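You operate a simulated robot arm through the tools that you are given. There is no shell and no other tool.

You are at the controls of a simulated robot arm. One attempt, no reset.

JOB
Test the grey can in the can tester, then switch it off.
Fine: it tests at a safe 12 V; plus to plus, dial at the can's F, clamp closed before it goes on; it stays clamped; test no other.

The check looks at the end state, three seconds after you hand in, the way a careful person would. Anything else that was tipped, shoved, dropped, spilled or broken makes it a failure.

ROBOT AND FRAMES
A 7-joint arm with a two-finger parallel gripper, fixed in place. Base frame: the origin is on the floor under the middle of its stand, x ahead of it, y to its left, z up; the work surface is at about z = 720. Lengths are in mm, angles in degrees, forces in N, time in s.
With the tool pointing down near the work surface it reaches from about 220 to 700 mm from the base axis. Its first joint turns from -143.0 to 143.0 degrees. Payload 3 kg.
The tool frame sits at the grasp point between the pads (the TCP): z along the fingers, y along the line on which they close. The tips reach 30 mm beyond it. Largest opening 110 mm; finger width 20, thickness 10; the body of the gripper, 48 by 112 mm, starts 55 mm behind the TCP.
Orientation is that of the tool frame in the base frame, as a unit quaternion [x, y, z, w]. With the fingers straight down and closing along the base's y, the tool's x points along the base's -x, its y along +y and its z along -z.

CONTROLS
- The arm moves only by the tool nudge_tool. Its arguments are lists of equal length, an entry for each row: "linear": the shift along the tool's x, y, z in mm, a list of three; "rot": the turn, a rotation vector about the tool's x, y, z in degrees, a list of three. In form: {"linear": [[x, y, z], ...], "rot": [[wx, wy, wz], ...]}. A call has 1 to 20 rows; each row is the pose to reach, as a shift and turn from the pose commanded when the call began, along the tool's axes at that moment. "gripper" is the gripper command, from -1 (shut) to 1 (fully open), values between in proportion, set as the call begins (left out, the last holds). Each row takes 0.2 s and may step no farther than 50 mm and 8.6 degrees from the row before; otherwise, or with a gripper value out of range, the whole call is refused. Where a pose cannot be reached the arm comes as near as it can. A force on the tool above 40 N (or 10 N above the force at the start of the call, whichever is more), or a blocked arm, ends the call early, and 0.2 s more pass. Each finger travels about 108 mm/s and halts on what it meets, pressing with about 26 N; the grip force reading is that of the motor and also rises with nothing between the fingers. The clock runs only during rows and for 0.2 s after the last one: add rows that repeat a pose to give the fingers time. It gives the time, the measured TCP pose, the force on the tool (base axes), the opening and the grip force at its end, in the units of the frame above (readings bear some noise), with the torque about the TCP (base axes, N m) and any sound that the robot's microphone picked up.
- Cameras (640 x 400 px; columns grow to the right, rows downward): "scene" is fixed at [407.2, -669.8, 1332.6]; the picture's right is [0.89, -0.46, 0.00], its down [-0.21, -0.40, -0.89] and it looks along [0.41, 0.79, -0.45] (base axes); focal length 298 px, centre (320, 200). "wrist" rides on the gripper at [72, 17, -103] in the tool frame; the picture's right is [-0.23, 0.97, 0.00], its down [-0.76, -0.18, -0.62] and it looks along [-0.61, -0.14, 0.78] (tool axes); focal length 222 px, centre (320, 200). There is no depth. A picture from a camera that has moved, and an enlarged one, comes with that camera's place and axes in the base frame and with its lens. The place of the scene camera against the robot may be out by one fixed shift of up to 25 mm in any direction.
- camera(camera): a new picture of that camera. It takes no simulated time.
- lift_body(by): slides the trunk up (or, below 0, down) by that many mm; the arm rides with it, the base frame stays. It gives what a move gives, with no picture.
- close_up(camera, box): a new picture of the part [left, top, right, bottom] of that camera's present view, enlarged. It takes no simulated time.
- sign_off(): hands the job in; it is judged then, once.

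Nothing tells you positions but the pictures and the camera data. Unless the task says otherwise, let go and move clear before handing in.

The tools are called after "Emit:" as a command line: name --argument value ..., lists and objects as JSON in quotes. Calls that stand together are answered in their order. nudge_tool: Moves the arm, as the interface text tells. Its arguments: {"type":"object","properties":{"linear":{"type":"array","items":{"type":"array","items":{"type":"number"}}},"rot":{"type":"array","items":{"type":"array","items":{"type":"number"}}},"gripper":{"type":"number"}},"required":["linear","rot"]} The other tools are called the same way: lift_body (by) moves the trunk up or down; camera (camera) takes a picture; close_up (camera, box) takes an enlarged picture of a part of a camera's view; sign_off () hands the job in.

At the start:

```text
t: 0.0
position: [707.1, -280.7, 1230.6]
tool_rot: [0.002, 1.0, 0.001, -0.001]
ft_force: [0.0, -0.8, -0.4]
moment: [0.03, 0.02, 0.0]
grip_width: 109.8
finger_force: 0.0
trunk travel left (down, up): [-775.0, 115.0]
```

scene: 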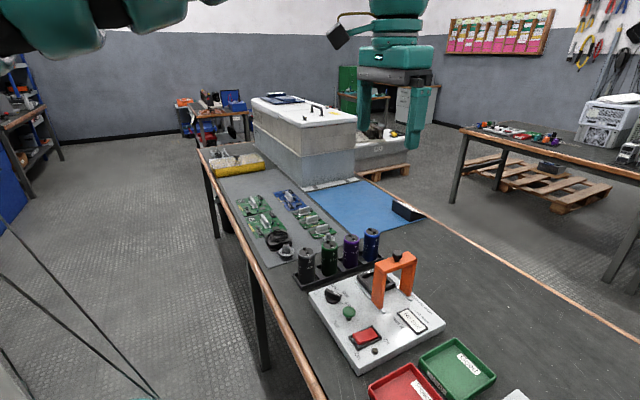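
wrist: 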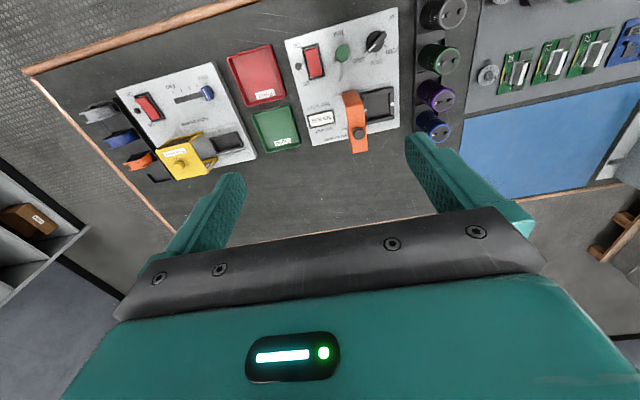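

I see a bench with two testers: a can tester with an orange clamp beside a rack of four cans (grey, green, purple, blue), and a second tester with a yellow clamp. I'll take enlarged views before moving.

Emit:
close_up --camera "scene" --box '[280, 220, 460, 380]'

Emit:
close_up --camera "wrist" --box '[280, 0, 480, 160]'

Emit:
close_up --camera "wrist" --box '[60, 40, 320, 200]'

Emit:
close_up --camera "scene" --box '[290, 220, 390, 290]'

```text
2.50 times, centred on (370, 300) of scene
camera zoom: at [407.2, -669.8, 1332.6], right [0.89, -0.46, 0.0], down [-0.21, -0.4, -0.89], along [0.41, 0.79, -0.45], focal length 744 px, centre (195, -50)
```

zoom: 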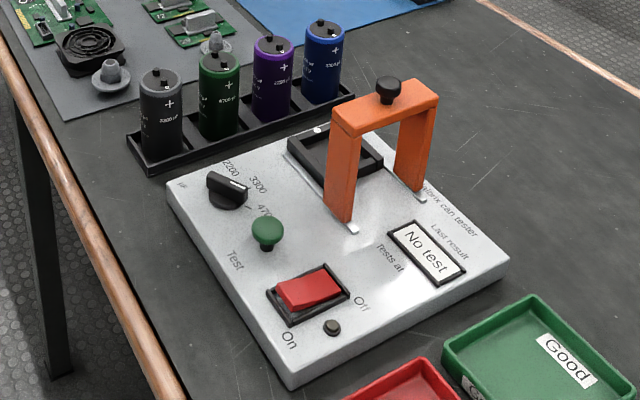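

```text
2.50 times, centred on (380, 80) of wrist
camera zoom: at [633.3, -262.2, 1332.8], right [0.23, 0.97, 0.0], down [0.76, -0.18, 0.62], along [0.61, -0.14, -0.78], focal length 555 px, centre (170, 500)
```

zoom: 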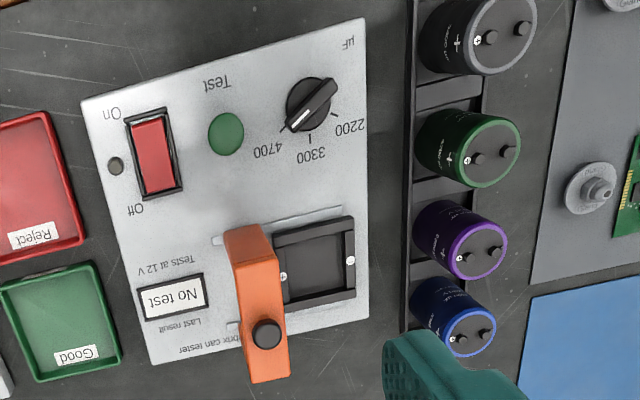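

```text
2.46 times, centred on (190, 120) of wrist
camera zoom: at [633.3, -262.2, 1332.8], right [0.23, 0.97, 0.0], down [0.76, -0.18, 0.62], along [0.61, -0.14, -0.78], focal length 547 px, centre (640, 397)
```

zoom: 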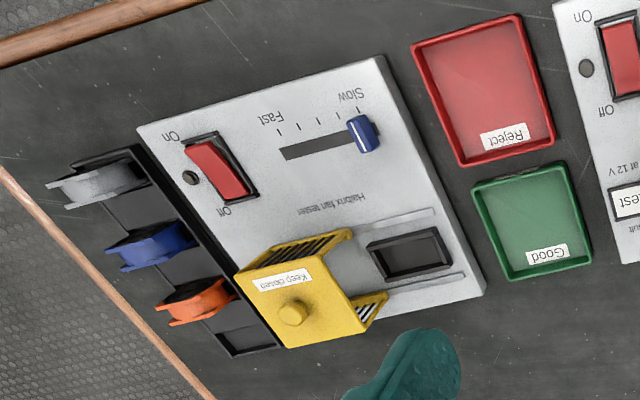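

```text
5.71 times, centred on (340, 255) of scene
camera zoom: at [407.2, -669.8, 1332.6], right [0.89, -0.46, 0.0], down [-0.21, -0.4, -0.89], along [0.41, 0.79, -0.45], focal length 1702 px, centre (206, -114)
```

zoom: 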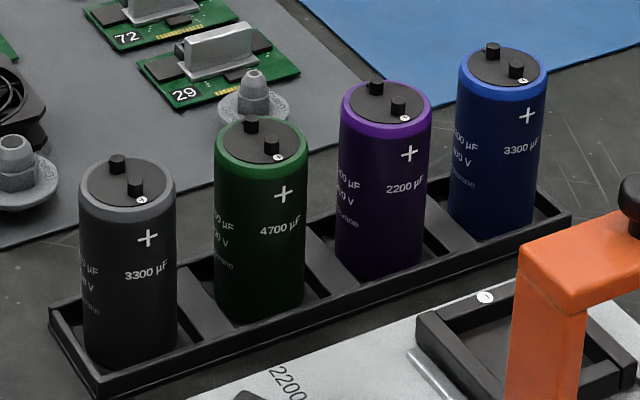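

The tester (orange clamp) lies roughly at x 648–900, y -342 to -102, and the can rack is at about y -35 with the grey can at x ≈ 673. I'll lower the trunk and bring the wrist camera back over the bench for a closer view.

Emit:
nudge_tool --linear '[[40, 30, 0], [80, 60, 0], [120, 100, 0], [150, 140, 0], [160, 155, 0]]' --rot '[[0, 0, 0], [0, 0, 0], [0, 0, 0], [0, 0, 0], [0, 0, 0]]'

Emit:
lift_body --by -200

Emit:
camera --camera "scene"

Emit:
camera --camera "wrist"

```text
refused: row 3 steps farther than a row can; nothing moved
```

```text
t: 2.2
position: [707.2, -280.4, 1030.7]
tool_rot: [0.002, 1.0, 0.001, -0.001]
ft_force: [-0.3, 0.7, -0.4]
moment: [-0.03, 0.01, 0.0]
grip_width: 109.8
finger_force: 0.0
trunk travel left (down, up): [-575.0, 315.0]
```

```text
taken
```

scene: 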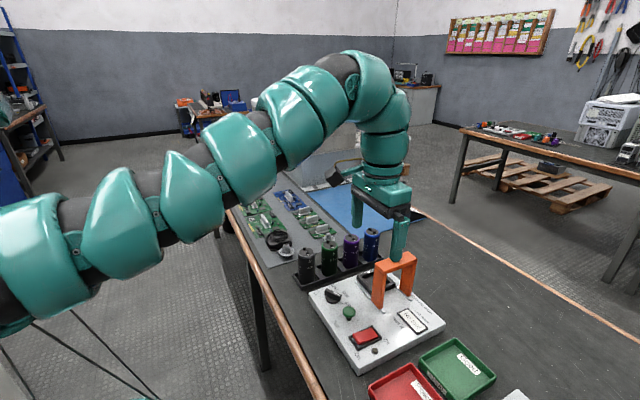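

```text
taken
camera wrist: at [633.2, -262.1, 1132.9], right [0.23, 0.97, 0.0], down [0.76, -0.18, 0.62], along [0.61, -0.14, -0.78], focal length 222 px, centre (320, 200)
```

wrist: 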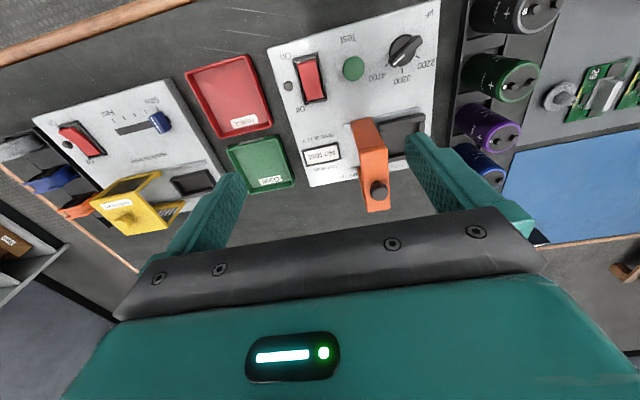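

The arm is visible and has bend to spare. I'll step back toward the robot and to its left so the wrist camera sees the tester and the rack.

Emit:
nudge_tool --linear '[[30, 30, 0], [60, 60, 0], [90, 90, 0], [120, 120, 0], [150, 150, 0], [170, 160, 0]]' --rot '[[0, 0, 0], [0, 0, 0], [0, 0, 0], [0, 0, 0], [0, 0, 0], [0, 0, 0]]'

Emit:
camera --camera "scene"

Emit:
camera --camera "wrist"

```text
t: 3.6
position: [683.2, -116.6, 1026.0]
tool_rot: [0.003, 1.0, 0.003, 0.001]
ft_force: [0.1, -1.4, 0.3]
moment: [0.12, 0.0, -0.02]
grip_width: 110.0
finger_force: 0.0
out of reach, approached as far as the arm can: row 1, 2, 3, 4, 5, 6
trunk travel left (down, up): [-575.0, 315.0]
```

```text
taken
```

scene: 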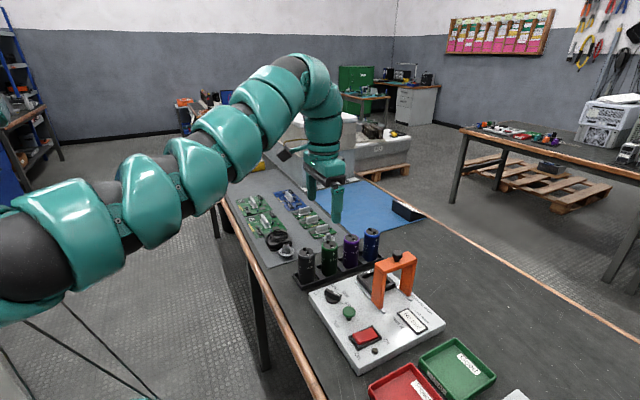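

```text
taken
camera wrist: at [608.9, -99.3, 1128.5], right [0.23, 0.97, 0.01], down [0.76, -0.19, 0.62], along [0.61, -0.14, -0.78], focal length 222 px, centre (320, 200)
```

wrist: 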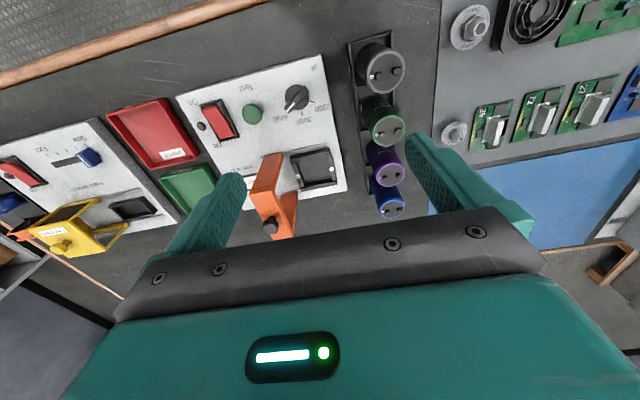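

Pulling back was limited: the shoulder seems low compared with the tool. I'll raise the trunk and then lower the tool with the arm, which should bend the elbow more.

Emit:
lift_body --by 200

Emit:
nudge_tool --linear '[[0, 0, 40], [0, 0, 80], [0, 0, 120], [0, 0, 160], [0, 0, 200]]' --rot '[[0, 0, 0], [0, 0, 0], [0, 0, 0], [0, 0, 0], [0, 0, 0]]'

Emit:
camera --camera "scene"

Emit:
camera --camera "wrist"

```text
t: 5.7
position: [683.6, -112.2, 1224.0]
tool_rot: [0.001, 1.0, 0.0, 0.001]
ft_force: [-0.1, 0.3, 0.2]
moment: [-0.02, -0.01, -0.02]
grip_width: 109.9
finger_force: 0.1
trunk travel left (down, up): [-775.0, 115.0]
```

```text
t: 7.1
position: [754.3, -117.7, 1243.8]
tool_rot: [-0.069, 0.984, -0.065, 0.151]
ft_force: [0.9, -0.8, -0.2]
moment: [0.07, 0.02, 0.04]
grip_width: 110.2
finger_force: 0.0
out of reach, approached as far as the arm can: row 1, 2, 3, 4, 5
trunk travel left (down, up): [-775.0, 115.0]
stopped in row 5: the arm was blocked; the commanded pose is now the measured one
```

```text
taken
```

scene: 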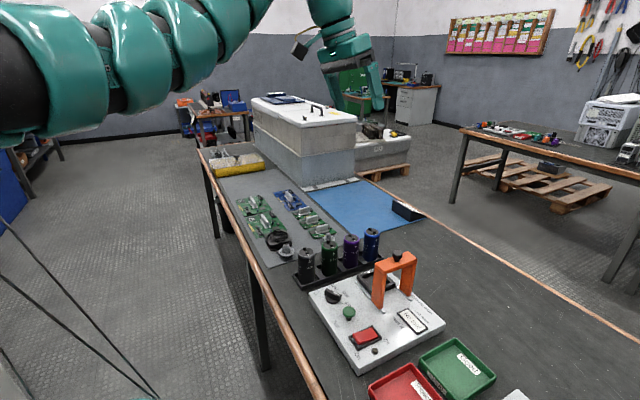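

```text
taken
camera wrist: at [650.7, -101.3, 1317.7], right [0.1, 0.99, -0.08], down [0.55, 0.01, 0.84], along [0.83, -0.13, -0.54], focal length 222 px, centre (320, 200)
```

wrist: 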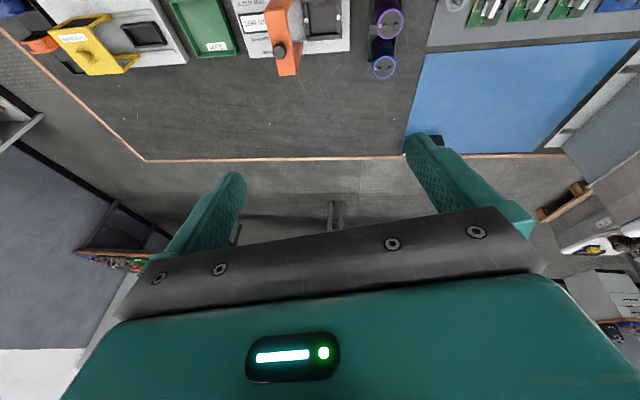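

The arm got into an awkward tilted pose near a limit. I'll lower the trunk so the scene camera can see the arm, then return to an upright tool pose near the original one.

Emit:
lift_body --by -150

Emit:
nudge_tool --linear '[[11, -25, 3], [23, -49, 7], [34, -74, 10], [45, -99, 13], [57, -124, 17], [57, -124, 17]]' --rot '[[-1.5, 3.5, 1.6], [-3, 7, 3.2], [-4.5, 10.4, 4.7], [-6, 13.9, 6.3], [-7.5, 17.4, 7.9], [-7.5, 17.4, 7.9]]'

Emit:
camera --camera "scene"

```text
t: 8.9
position: [752.3, -113.4, 1094.6]
tool_rot: [-0.068, 0.984, -0.068, 0.152]
ft_force: [-0.6, 0.4, -0.5]
moment: [-0.05, -0.02, -0.01]
grip_width: 110.2
finger_force: 0.0
trunk travel left (down, up): [-625.0, 265.0]
```

```text
t: 10.3
position: [720.1, -245.7, 1081.6]
tool_rot: [0.0, 1.0, -0.002, 0.0]
ft_force: [0.6, -0.3, -0.8]
moment: [-0.04, -0.05, -0.02]
grip_width: 109.8
finger_force: 0.1
trunk travel left (down, up): [-625.0, 265.0]
```

```text
taken
```

scene: 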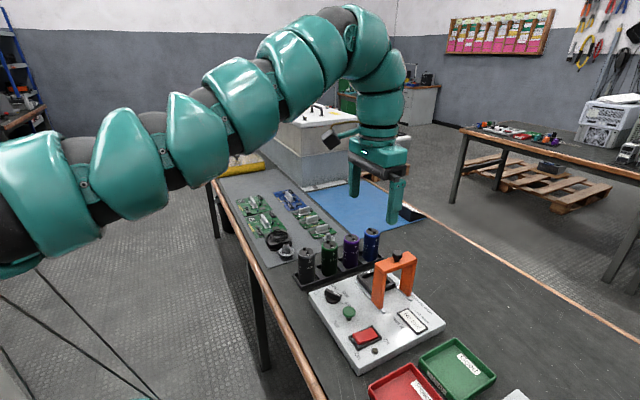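

The tool is upright again at (720, -246, 1082). I'll test lowering it with the arm in small steps.

Emit:
nudge_tool --linear '[[0, 0, 20], [0, 0, 40], [0, 0, 60], [0, 0, 80]]' --rot '[[0, 0, 0], [0, 0, 0], [0, 0, 0], [0, 0, 0]]'

Emit:
camera --camera "scene"

```text
t: 11.3
position: [718.8, -246.4, 1000.1]
tool_rot: [0.0, 1.0, -0.002, 0.001]
ft_force: [0.8, -0.1, 0.8]
moment: [0.01, 0.01, 0.01]
grip_width: 110.1
finger_force: 0.3
trunk travel left (down, up): [-625.0, 265.0]
```

```text
taken
```

scene: 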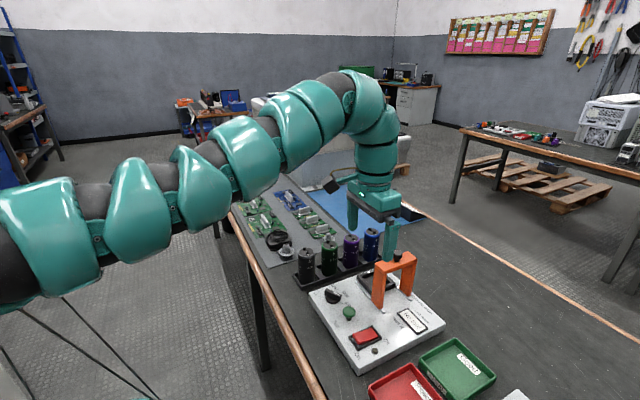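

That works. I'll raise the trunk further and continue lowering the tool with the arm, so the elbow bends.

Emit:
lift_body --by 150

Emit:
nudge_tool --linear '[[0, 0, 30], [0, 0, 60], [0, 0, 90], [0, 0, 120], [0, 0, 150], [0, 0, 180], [0, 0, 210], [0, 0, 210]]' --rot '[[0, 0, 0], [0, 0, 0], [0, 0, 0], [0, 0, 0], [0, 0, 0], [0, 0, 0], [0, 0, 0], [0, 0, 0]]'

Emit:
camera --camera "scene"

Emit:
camera --camera "wrist"

```text
t: 13.0
position: [719.1, -247.9, 1151.9]
tool_rot: [0.0, 1.0, -0.002, 0.0]
ft_force: [0.2, -0.7, 0.4]
moment: [-0.02, -0.01, 0.0]
grip_width: 110.1
finger_force: 0.1
trunk travel left (down, up): [-775.0, 115.0]
```

```text
t: 14.8
position: [718.0, -249.7, 941.5]
tool_rot: [0.0, 1.0, -0.002, 0.0]
ft_force: [0.6, -0.8, -0.4]
moment: [0.0, -0.01, 0.0]
grip_width: 109.8
finger_force: 0.0
trunk travel left (down, up): [-775.0, 115.0]
```

```text
taken
```

scene: 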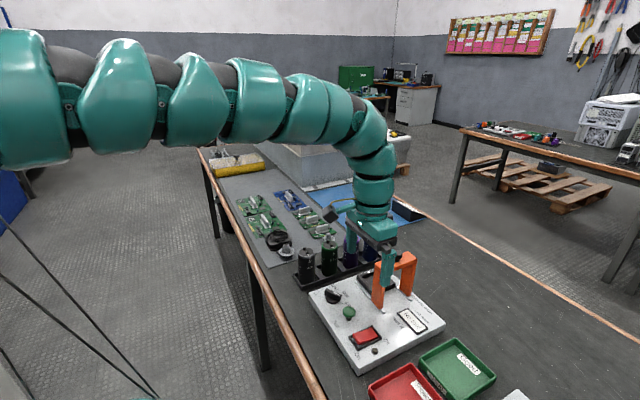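

```text
taken
camera wrist: at [644.6, -230.6, 1044.2], right [0.23, 0.97, 0.0], down [0.76, -0.17, 0.62], along [0.61, -0.15, -0.78], focal length 222 px, centre (320, 200)
```

wrist: 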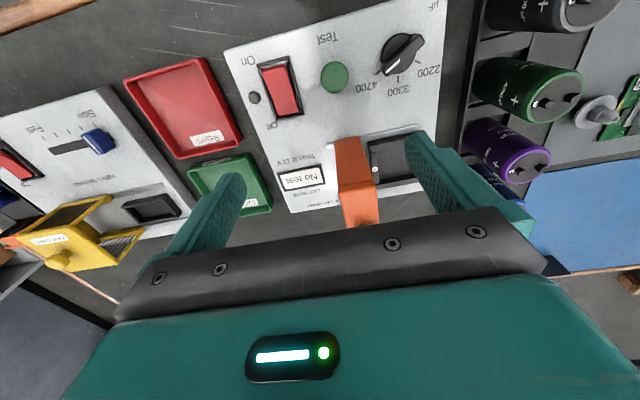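

The arm now has a good posture. I'll raise slightly and pull back for an overview of the tester and rack.

Emit:
nudge_tool --linear '[[30, 30, 0], [60, 60, 0], [90, 90, 0], [120, 120, 0], [150, 140, 0], [170, 150, 0], [170, 150, 0]]' --rot '[[0, 0, 0], [0, 0, 0], [0, 0, 0], [0, 0, 0], [0, 0, 0], [0, 0, 0], [0, 0, 0]]'

Emit:
camera --camera "scene"

Emit:
camera --camera "wrist"

```text
t: 16.4
position: [621.9, -85.6, 873.3]
tool_rot: [-0.001, 1.0, -0.003, 0.0]
ft_force: [0.0, 0.2, 0.4]
moment: [0.0, 0.03, 0.03]
grip_width: 109.8
finger_force: 0.0
out of reach, approached as far as the arm can: row 2, 3, 4, 5, 6, 7
trunk travel left (down, up): [-775.0, 115.0]
```

```text
taken
```

scene: 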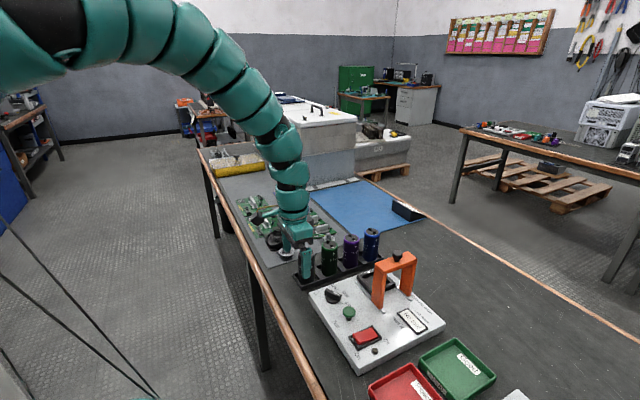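

```text
taken
camera wrist: at [548.4, -68.4, 976.0], right [0.23, 0.97, 0.0], down [0.76, -0.18, 0.62], along [0.61, -0.15, -0.78], focal length 222 px, centre (320, 200)
```

wrist: 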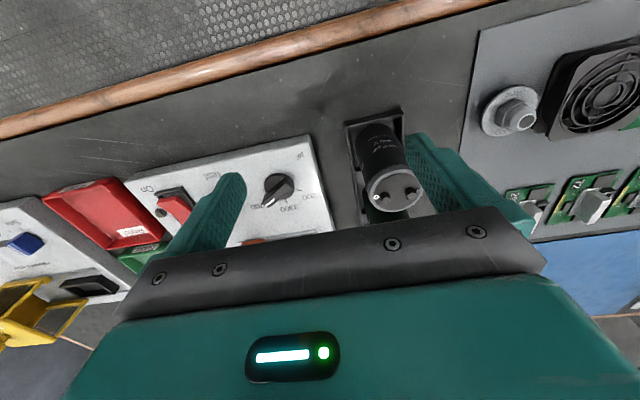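

The arm hit its inner limit and dropped a bit, but it's clear of everything. From here the grey can is close, so I'll enlarge it along with the dial.

Emit:
close_up --camera "wrist" --box '[320, 90, 480, 230]'

Emit:
close_up --camera "wrist" --box '[230, 130, 350, 240]'

Emit:
close_up --camera "scene" --box '[315, 265, 425, 340]'

```text
2.86 times, centred on (400, 160) of wrist
camera zoom: at [548.4, -68.4, 976.0], right [0.23, 0.97, 0.0], down [0.76, -0.18, 0.62], along [0.61, -0.15, -0.78], focal length 635 px, centre (91, 314)
```

zoom: 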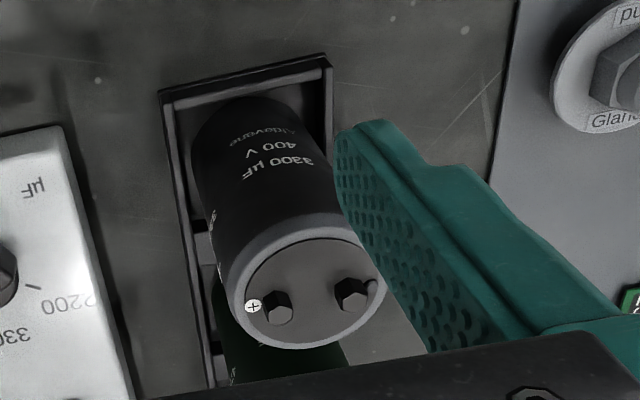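

```text
3.64 times, centred on (290, 185) of wrist
camera zoom: at [548.4, -68.4, 976.0], right [0.23, 0.97, 0.0], down [0.76, -0.18, 0.62], along [0.61, -0.15, -0.78], focal length 808 px, centre (429, 254)
```

zoom: 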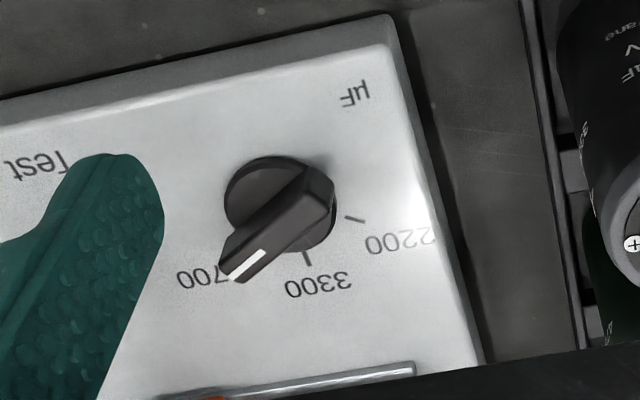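

```text
5.33 times, centred on (370, 302) of scene
camera zoom: at [407.2, -669.8, 1332.6], right [0.89, -0.46, 0.0], down [-0.21, -0.4, -0.89], along [0.41, 0.79, -0.45], focal length 1588 px, centre (53, -347)
```

zoom: 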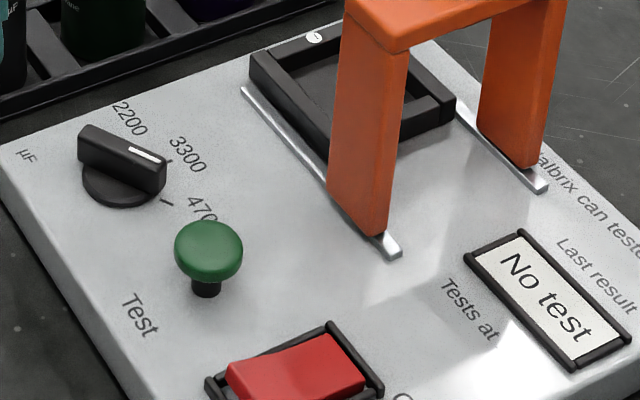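

The "out of reach" calls left the commanded pose inside the limit, which explains the odd motion. The grey can is 3300 µF with + on the -y side, and the dial pointer is at 4700. I'll go up and outward to look at the clamp and socket and to test the far reach.

Emit:
nudge_tool --linear '[[-40, -20, 0], [-80, -30, -20], [-120, -40, -40], [-160, -55, -60], [-200, -70, -60], [-240, -80, -60], [-250, -80, -60], [-250, -80, -60]]' --rot '[[0, 0, 0], [0, 0, 0], [0, 0, 0], [0, 0, 0], [0, 0, 0], [0, 0, 0], [0, 0, 0], [0, 0, 0]]'

Emit:
camera --camera "wrist"

Emit:
close_up --camera "wrist" --box '[220, 0, 440, 140]'

```text
t: 18.2
position: [794.2, -151.7, 961.7]
tool_rot: [0.0, 1.0, -0.002, 0.001]
ft_force: [1.2, 1.0, 0.2]
moment: [0.02, 0.0, 0.0]
grip_width: 110.1
finger_force: 0.1
out of reach, approached as far as the arm can: row 5, 6, 7, 8
trunk travel left (down, up): [-775.0, 115.0]
```

```text
taken
camera wrist: at [720.8, -132.8, 1064.3], right [0.23, 0.97, -0.01], down [0.76, -0.17, 0.62], along [0.61, -0.15, -0.78], focal length 222 px, centre (320, 200)
```

wrist: 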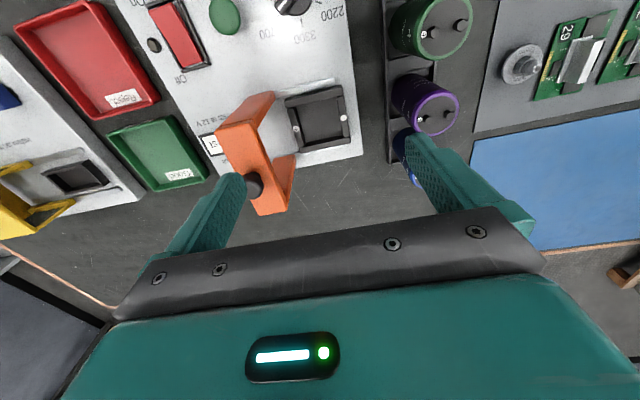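

```text
2.86 times, centred on (330, 70) of wrist
camera zoom: at [720.8, -132.8, 1064.3], right [0.23, 0.97, -0.01], down [0.76, -0.17, 0.62], along [0.61, -0.15, -0.78], focal length 635 px, centre (291, 571)
```

zoom: 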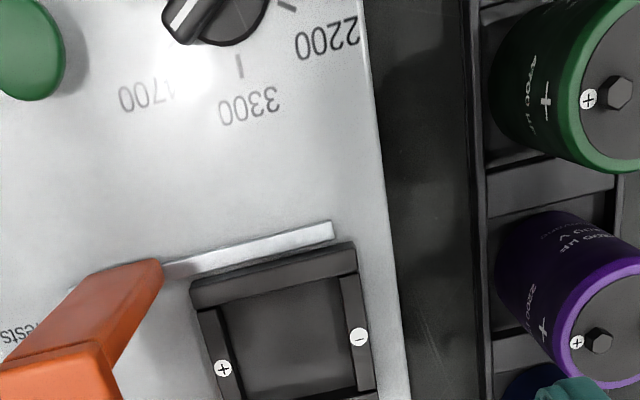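

Socket polarity confirmed: + on the -y side, − on the +y side, matching the can as it stands. The reach limit here is about 810 mm, so I'll check how straight the arm is.

Emit:
camera --camera "scene"

Emit:
nudge_tool --linear '[[0, 20, 40], [0, 30, 60]]' --rot '[[0, 0, 0], [0, 0, 0]]'

Emit:
lift_body --by -60

Emit:
camera --camera "scene"

```text
taken
```

scene: 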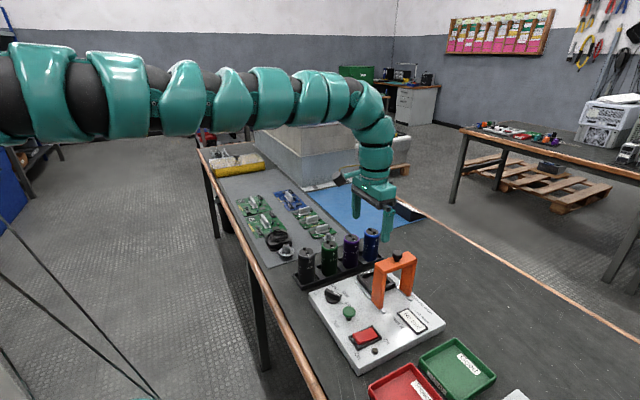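

```text
t: 18.8
position: [777.5, -123.3, 907.9]
tool_rot: [0.0, 1.0, -0.002, 0.0]
ft_force: [0.7, -0.8, 0.2]
moment: [0.05, 0.04, 0.0]
grip_width: 110.1
finger_force: 0.0
out of reach, approached as far as the arm can: row 1, 2
trunk travel left (down, up): [-775.0, 115.0]
```

```text
t: 19.8
position: [777.1, -122.8, 848.2]
tool_rot: [0.0, 1.0, -0.003, 0.001]
ft_force: [-0.6, -0.7, 0.0]
moment: [0.0, 0.0, -0.01]
grip_width: 109.8
finger_force: 0.0
trunk travel left (down, up): [-715.0, 175.0]
```

```text
taken
```

scene: 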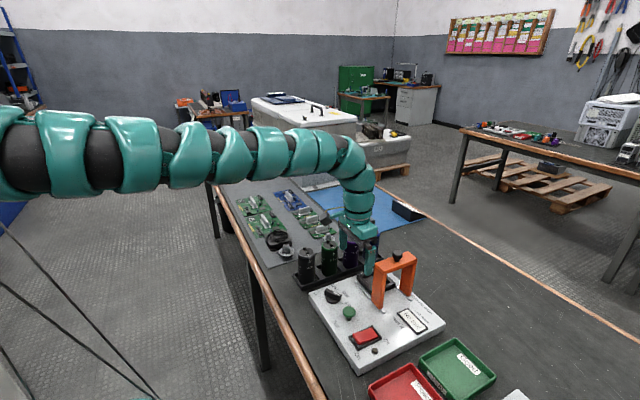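

The arm is nearly straight here, so the far socket (x ≈ 830, y ≈ -162) will need a tilted tool. First I'll pull back a little to look closely at the dial, button and rocker.

Emit:
nudge_tool --linear '[[35, -10, -10], [70, -25, -20], [105, -35, -20], [138, -45, -20], [138, -45, -20]]' --rot '[[0, 0, 0], [0, 0, 0], [0, 0, 0], [0, 0, 0], [0, 0, 0]]'

Emit:
camera --camera "wrist"

Emit:
close_up --camera "wrist" --box '[120, 60, 400, 220]'

Emit:
close_up --camera "scene" --box '[340, 245, 430, 310]'

Emit:
close_up --camera "scene" --box '[320, 280, 400, 360]'

```text
t: 21.0
position: [661.6, -165.5, 853.0]
tool_rot: [0.001, 1.0, -0.003, 0.001]
ft_force: [-0.2, 0.3, -0.4]
moment: [-0.02, -0.03, -0.02]
grip_width: 109.5
finger_force: 0.0
out of reach, approached as far as the arm can: row 4, 5
trunk travel left (down, up): [-715.0, 175.0]
```

```text
taken
camera wrist: at [587.9, -146.9, 954.9], right [0.23, 0.97, -0.01], down [0.76, -0.17, 0.62], along [0.61, -0.15, -0.78], focal length 222 px, centre (320, 200)
```

wrist: 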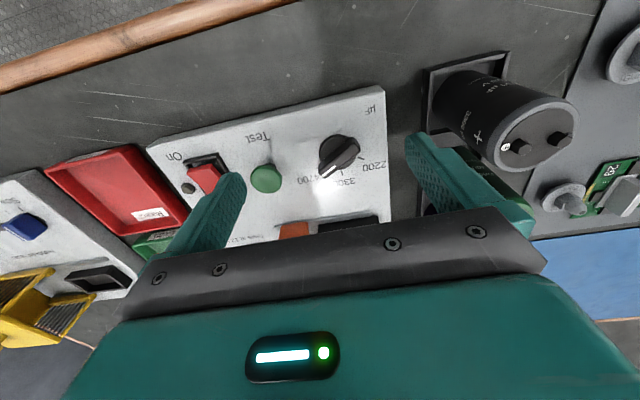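

```text
2.29 times, centred on (260, 140) of wrist
camera zoom: at [587.9, -146.9, 954.9], right [0.23, 0.97, -0.01], down [0.76, -0.17, 0.62], along [0.61, -0.15, -0.78], focal length 508 px, centre (457, 337)
```

zoom: 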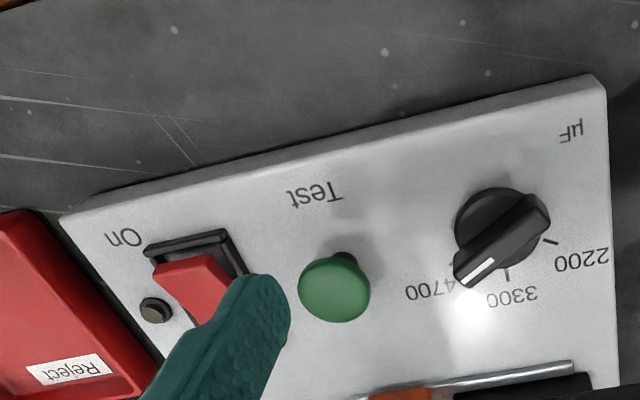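

```text
6.15 times, centred on (385, 278) of scene
camera zoom: at [407.2, -669.8, 1332.6], right [0.89, -0.46, 0.0], down [-0.21, -0.4, -0.89], along [0.41, 0.79, -0.45], focal length 1832 px, centre (-80, -277)
```

zoom: 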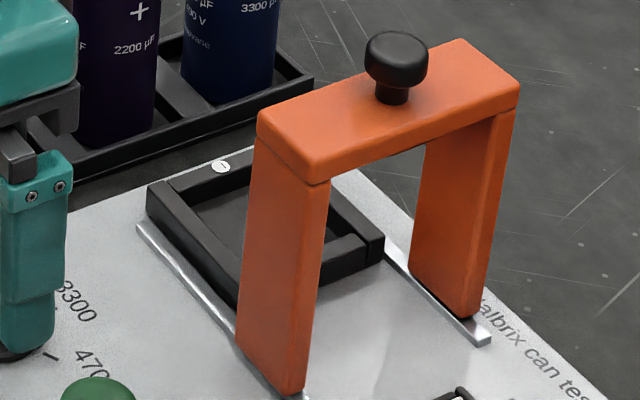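

```text
5.00 times, centred on (360, 320) of scene
camera zoom: at [407.2, -669.8, 1332.6], right [0.89, -0.46, 0.0], down [-0.21, -0.4, -0.89], along [0.41, 0.79, -0.45], focal length 1489 px, centre (120, -400)
```

zoom: 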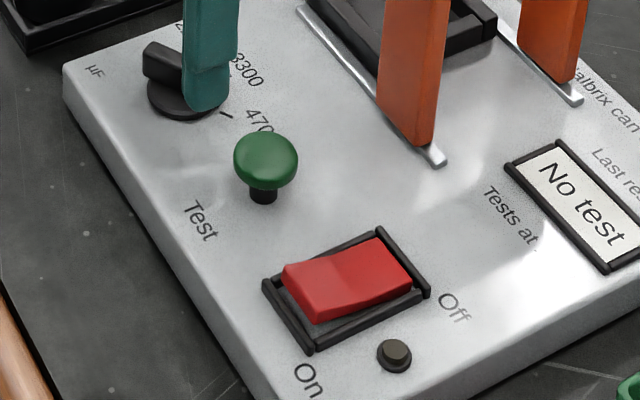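

I want to check the arm's posture now before continuing.

Emit:
camera --camera "scene"

Emit:
lift_body --by 120

Emit:
nudge_tool --linear '[[0, 0, 20], [0, 0, 40], [0, 0, 60], [0, 0, 60]]' --rot '[[0, 0, 0], [0, 0, 0], [0, 0, 0], [0, 0, 0]]'

Emit:
camera --camera "scene"

```text
taken
```

scene: 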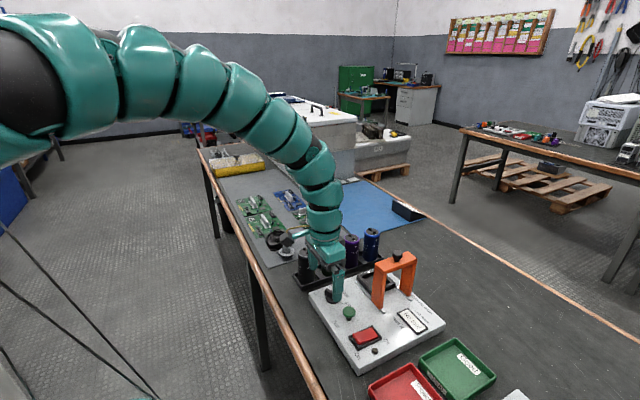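

```text
t: 22.5
position: [662.0, -165.8, 973.1]
tool_rot: [0.0, 1.0, -0.003, 0.0]
ft_force: [-0.1, 0.1, 0.0]
moment: [-0.01, 0.01, 0.0]
grip_width: 109.8
finger_force: 0.2
trunk travel left (down, up): [-835.0, 55.0]
```

```text
t: 23.5
position: [661.3, -166.4, 911.1]
tool_rot: [0.0, 1.0, -0.003, 0.0]
ft_force: [-0.4, 0.3, 0.0]
moment: [-0.03, 0.0, -0.03]
grip_width: 110.2
finger_force: 0.1
trunk travel left (down, up): [-835.0, 55.0]
```

```text
taken
```

scene: 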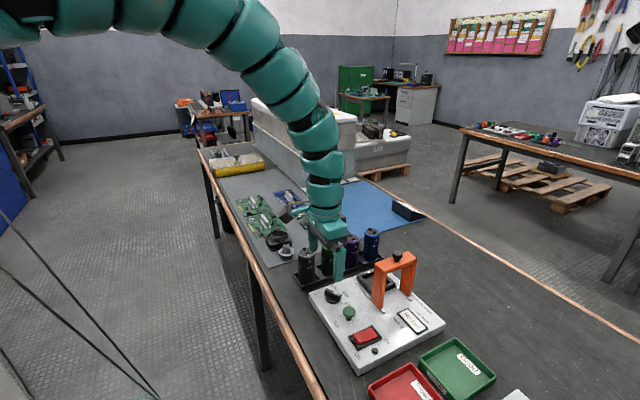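

Posture is good now. Next I'll turn the tool about its axis so the fingers line up with the dial bar, which currently points about 54° toward -y at 4700, and move above the dial.

Emit:
nudge_tool --linear '[[0, 0, 0], [-5, 2, 0], [-10, 4, 0], [-15, 6, 0], [-20, 8, 0], [-25, 10, 0], [-28, 13, 0], [-28, 13, 0]]' --rot '[[0, 0, 8], [0, 0, 16], [0, 0, 24], [0, 0, 32], [0, 0, 40], [0, 0, 48], [0, 0, 54], [0, 0, 54]]'

Emit:
camera --camera "wrist"

Emit:
close_up --camera "scene" --box '[290, 220, 410, 320]'

```text
t: 25.3
position: [690.2, -154.4, 911.7]
tool_rot: [0.455, 0.891, -0.002, 0.0]
ft_force: [0.0, 0.0, 0.3]
moment: [-0.01, -0.03, 0.05]
grip_width: 109.6
finger_force: 0.0
trunk travel left (down, up): [-835.0, 55.0]
```

```text
taken
camera wrist: at [659.7, -83.6, 1014.1], right [0.92, 0.39, 0.0], down [0.3, -0.72, 0.63], along [0.24, -0.58, -0.78], focal length 222 px, centre (320, 200)
```

wrist: 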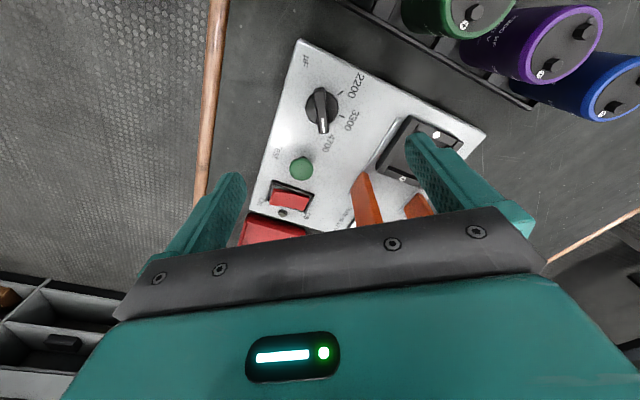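

```text
4.00 times, centred on (350, 270) of scene
camera zoom: at [407.2, -669.8, 1332.6], right [0.89, -0.46, 0.0], down [-0.21, -0.4, -0.89], along [0.41, 0.79, -0.45], focal length 1191 px, centre (200, -80)
```

zoom: 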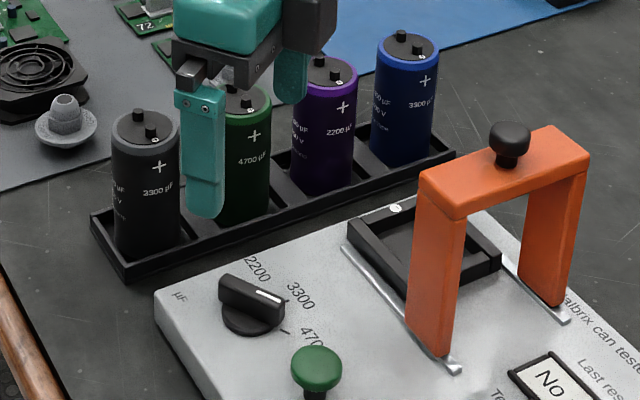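

The tool is above the dial. I'll look closer at the dial from here to get the bar's angle and centre.

Emit:
close_up --camera "wrist" --box '[270, 40, 400, 170]'

Emit:
close_up --camera "wrist" --box '[240, 130, 470, 260]'

```text
3.08 times, centred on (335, 105) of wrist
camera zoom: at [659.7, -83.6, 1014.1], right [0.92, 0.39, 0.0], down [0.3, -0.72, 0.63], along [0.24, -0.58, -0.78], focal length 684 px, centre (274, 492)
```

zoom: 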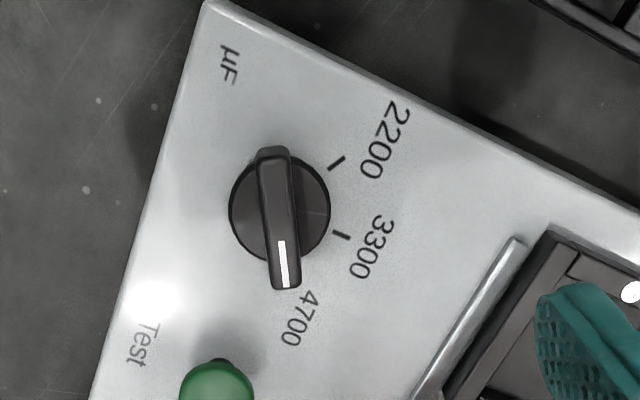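

```text
2.78 times, centred on (355, 195) of wrist
camera zoom: at [659.7, -83.6, 1014.1], right [0.92, 0.39, 0.0], down [0.3, -0.72, 0.63], along [0.24, -0.58, -0.78], focal length 618 px, centre (223, 214)
```

zoom: 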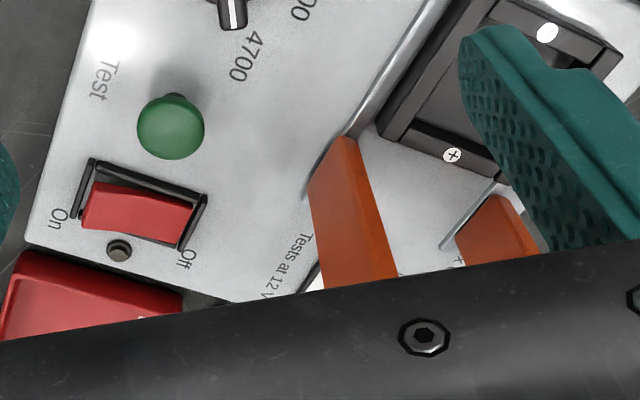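

The bar is 41 mm long, pointing at -60° (4700), centred near (691, -153) with its top at z ≈ 770. The ticks are 60° apart and 3300 points straight along +x. I'll align the last 6°, narrow the fingers and go down partway.

Emit:
nudge_tool --linear '[[0.8, 1.8, 0], [0.8, 1.8, 30], [0.8, 1.8, 60], [0.8, 1.8, 80], [0.8, 1.8, 90], [0.8, 1.8, 90]]' --rot '[[0, 0, 6], [0, 0, 6], [0, 0, 6], [0, 0, 6], [0, 0, 6], [0, 0, 6]]' --gripper -0.36

Emit:
camera --camera "wrist"

Emit:
close_up --camera "scene" --box '[300, 260, 380, 320]'

```text
t: 26.7
position: [690.4, -151.7, 820.5]
tool_rot: [0.501, 0.866, -0.003, 0.002]
ft_force: [0.2, -1.1, -0.5]
moment: [-0.02, -0.01, 0.0]
grip_width: 35.3
finger_force: 0.1
trunk travel left (down, up): [-835.0, 55.0]
```

```text
taken
camera wrist: at [667.8, -79.3, 923.9], right [0.96, 0.29, 0.0], down [0.23, -0.75, 0.63], along [0.18, -0.6, -0.78], focal length 222 px, centre (320, 200)
```

wrist: 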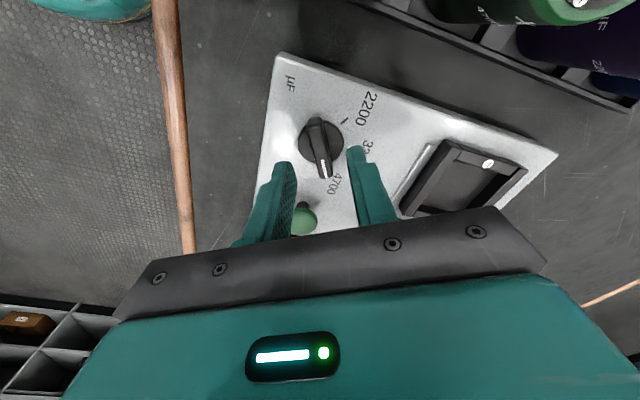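

```text
6.67 times, centred on (340, 290) of scene
camera zoom: at [407.2, -669.8, 1332.6], right [0.89, -0.46, 0.0], down [-0.21, -0.4, -0.89], along [0.41, 0.79, -0.45], focal length 1985 px, centre (187, -400)
```

zoom: 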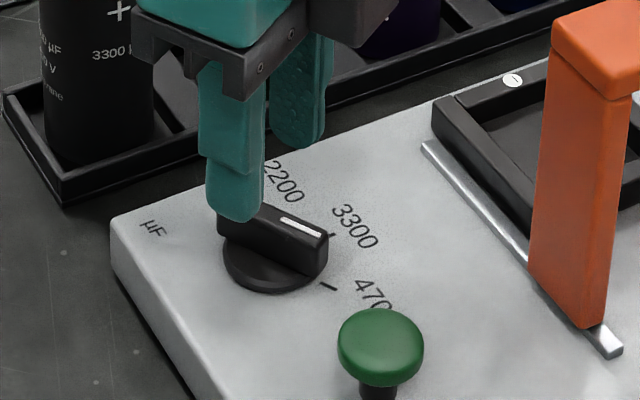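

The bar sits right on the gripper's axis in the wrist view. I'll descend so the tips come to about z 761 around the bar and then close.

Emit:
nudge_tool --linear '[[0, 0, 12], [0, 0, 22], [0, 0, 29], [0, 0, 29]]' --rot '[[0, 0, 0], [0, 0, 0], [0, 0, 0], [0, 0, 0]]'

Emit:
camera --camera "wrist"

Emit:
close_up --camera "scene" --box '[300, 260, 380, 320]'

```text
t: 27.7
position: [690.5, -152.9, 792.0]
tool_rot: [0.5, 0.866, -0.002, 0.001]
ft_force: [0.4, 0.9, 0.2]
moment: [0.02, -0.03, 0.01]
grip_width: 35.1
finger_force: 0.0
trunk travel left (down, up): [-835.0, 55.0]
```

```text
taken
camera wrist: at [667.6, -79.3, 894.8], right [0.96, 0.29, 0.0], down [0.23, -0.75, 0.63], along [0.18, -0.6, -0.78], focal length 222 px, centre (320, 200)
```

wrist: 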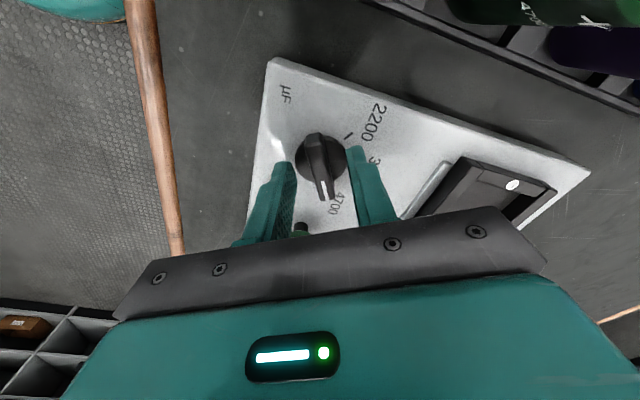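

```text
6.67 times, centred on (340, 290) of scene
camera zoom: at [407.2, -669.8, 1332.6], right [0.89, -0.46, 0.0], down [-0.21, -0.4, -0.89], along [0.41, 0.79, -0.45], focal length 1985 px, centre (187, -400)
```

zoom: 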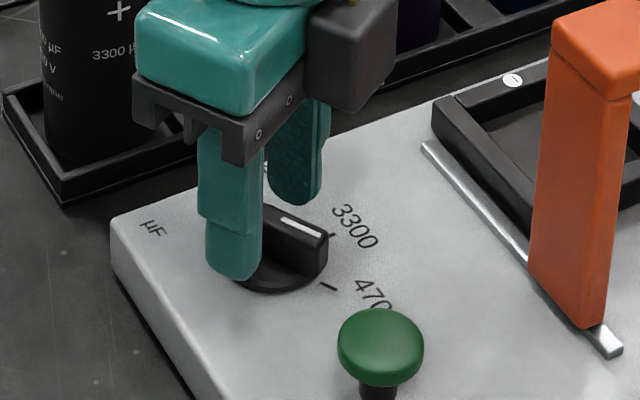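

The fingers straddle the bar just above the skirt. I'll close on it.

Emit:
nudge_tool --linear '[[0, 0, 0], [0, 0, 0], [0, 0, 0]]' --rot '[[0, 0, 0], [0, 0, 0], [0, 0, 0]]' --gripper -1

```text
t: 28.5
position: [689.9, -152.1, 791.6]
tool_rot: [0.501, 0.866, -0.003, 0.0]
ft_force: [-1.2, 0.5, 0.1]
moment: [0.03, -0.05, 0.0]
grip_width: 11.9
finger_force: 44.4
trunk travel left (down, up): [-835.0, 55.0]
```

The bar is gripped at 11.9 mm with no side load. Now I'll turn it +60° about base z (−60° about tool z) to point at 3300.

Emit:
nudge_tool --linear '[[0, 0, 0], [0, 0, 0], [0, 0, 0], [0, 0, 0], [0, 0, 0], [0, 0, 0], [0, 0, 0], [0, 0, 0], [0, 0, 0], [0, 0, 0], [0, 0, 0]]' --rot '[[0, 0, -6], [0, 0, -12], [0, 0, -18], [0, 0, -24], [0, 0, -30], [0, 0, -36], [0, 0, -42], [0, 0, -48], [0, 0, -54], [0, 0, -60], [0, 0, -60]]'

Emit:
close_up --camera "scene" --box '[300, 260, 380, 320]'

```text
t: 30.9
position: [688.1, -155.3, 793.7]
tool_rot: [0.001, 1.0, -0.003, -0.001]
ft_force: [-21.8, -16.2, -7.4]
moment: [-0.3, 0.02, -0.06]
grip_width: 11.9
finger_force: 44.9
trunk travel left (down, up): [-835.0, 55.0]
```

```text
6.67 times, centred on (340, 290) of scene
camera zoom: at [407.2, -669.8, 1332.6], right [0.89, -0.46, 0.0], down [-0.21, -0.4, -0.89], along [0.41, 0.79, -0.45], focal length 1985 px, centre (187, -400)
```

zoom: 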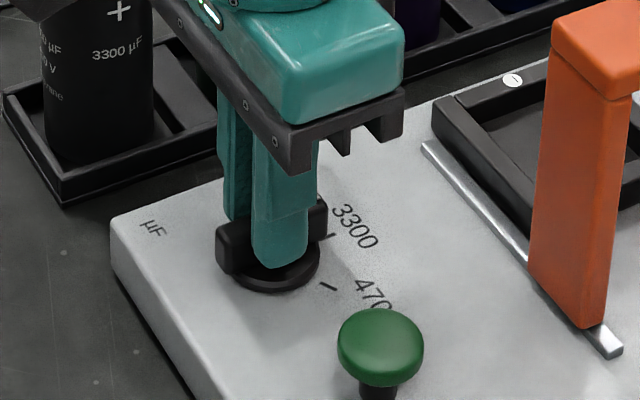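

The tool turned the full 60°, with some side load built up from a slight off-centre grip. I'll open and lift to check the pointer.

Emit:
nudge_tool --linear '[[0, 0, 0], [0, 0, 0], [0, 0, -10], [0, 0, -40], [0, 0, -80], [0, 0, -110]]' --rot '[[0, 0, 0], [0, 0, 0], [0, 0, 0], [0, 0, 0], [0, 0, 0], [0, 0, 0]]' --gripper -0.36

Emit:
camera --camera "wrist"

Emit:
close_up --camera "scene" --box '[300, 260, 380, 320]'

Emit:
close_up --camera "wrist" --box '[260, 60, 400, 200]'

```text
t: 32.3
position: [689.8, -150.1, 903.9]
tool_rot: [0.0, 1.0, -0.003, 0.0]
ft_force: [-0.2, -0.5, -0.3]
moment: [0.01, -0.02, 0.01]
grip_width: 35.2
finger_force: 0.1
trunk travel left (down, up): [-835.0, 55.0]
```

```text
taken
camera wrist: at [616.0, -132.8, 1006.7], right [0.23, 0.97, -0.01], down [0.76, -0.17, 0.62], along [0.61, -0.15, -0.78], focal length 222 px, centre (320, 200)
```

wrist: 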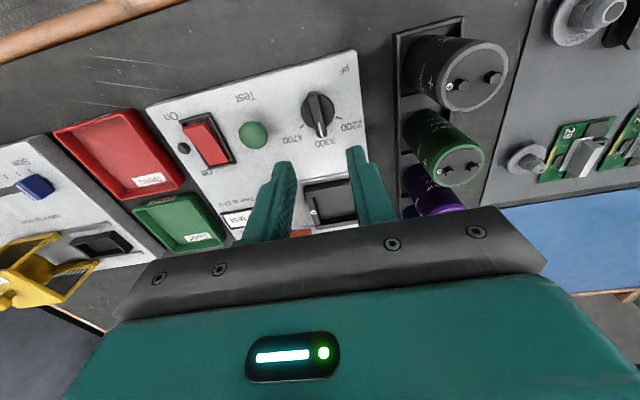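

```text
6.67 times, centred on (340, 290) of scene
camera zoom: at [407.2, -669.8, 1332.6], right [0.89, -0.46, 0.0], down [-0.21, -0.4, -0.89], along [0.41, 0.79, -0.45], focal length 1985 px, centre (187, -400)
```

zoom: 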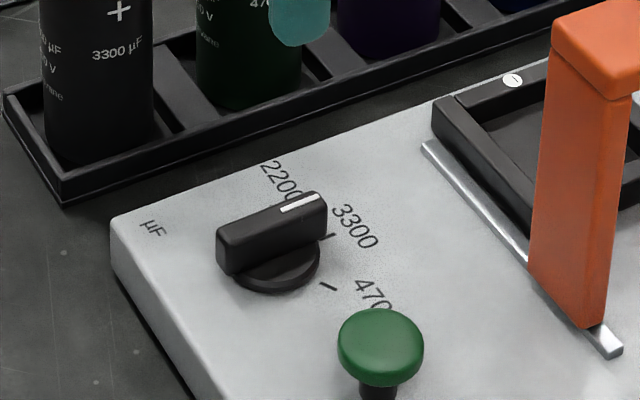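

```text
2.86 times, centred on (330, 130) of wrist
camera zoom: at [616.0, -132.8, 1006.7], right [0.23, 0.97, -0.01], down [0.76, -0.17, 0.62], along [0.61, -0.15, -0.78], focal length 635 px, centre (291, 400)
```

zoom: 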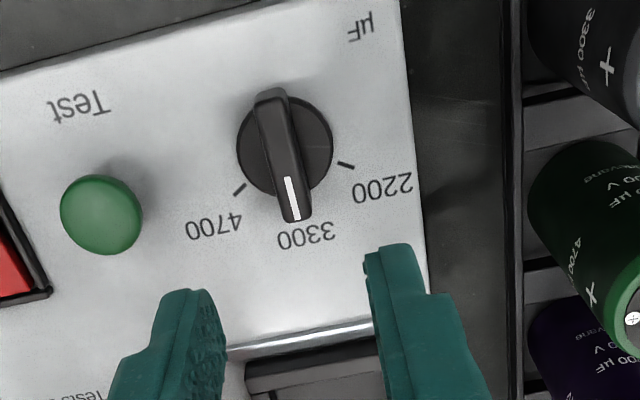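

The dial now points exactly at 3300. Next is the grey can: because the socket lies beyond the vertical reach, I'll hold the can with a yawed closing axis (30° from x) and a 20° lean, which keeps the can upright and clears the clamp. First I'll yaw and move up and left.

Emit:
nudge_tool --linear '[[-2, 8, -8], [-4, 16, -16], [-6, 24, -24], [-8, 32, -30], [-10, 40, -35], [-10, 45, -40], [-10, 50, -40], [-10, 50, -40], [-10, 50, -40]]' --rot '[[0, 0, 8], [0, 0, 16], [0, 0, 24], [0, 0, 32], [0, 0, 40], [0, 0, 48], [0, 0, 55], [0, 0, 60], [0, 0, 60]]' --gripper 0.3

Emit:
nudge_tool --linear '[[0, 0, 0], [0, 0, 0], [0, 0, 0], [0, 0, 0]]' --rot '[[0, -7, 0], [0, -14, 0], [0, -20, 0], [0, -20, 0]]'

Emit:
camera --camera "wrist"

Emit:
camera --camera "scene"

```text
t: 34.3
position: [701.7, -103.2, 943.9]
tool_rot: [0.501, 0.866, -0.003, 0.001]
ft_force: [0.7, 0.5, 0.4]
moment: [0.0, 0.0, 0.01]
grip_width: 71.5
finger_force: 0.0
trunk travel left (down, up): [-835.0, 55.0]
```

```text
t: 35.3
position: [701.2, -103.6, 942.5]
tool_rot: [0.492, 0.852, -0.089, 0.152]
ft_force: [0.0, 0.6, 0.4]
moment: [0.01, 0.03, -0.02]
grip_width: 71.4
finger_force: 0.1
trunk travel left (down, up): [-835.0, 55.0]
```

```text
taken
camera wrist: at [662.8, -3.4, 1013.8], right [0.95, 0.3, 0.08], down [0.1, -0.52, 0.85], along [0.3, -0.8, -0.52], focal length 222 px, centre (320, 200)
```

wrist: 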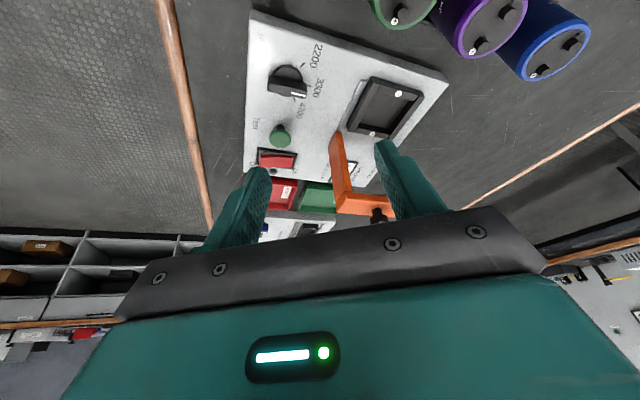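

```text
taken
```

scene: 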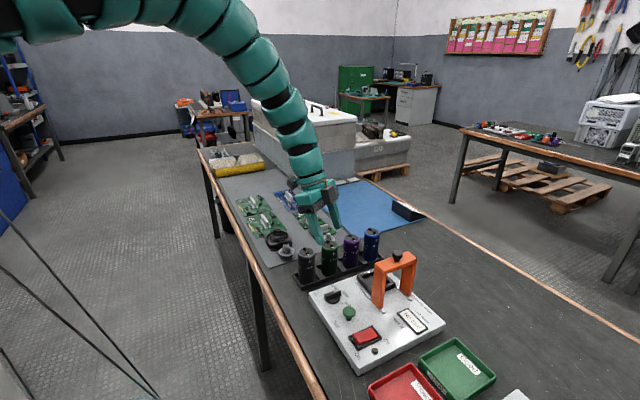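

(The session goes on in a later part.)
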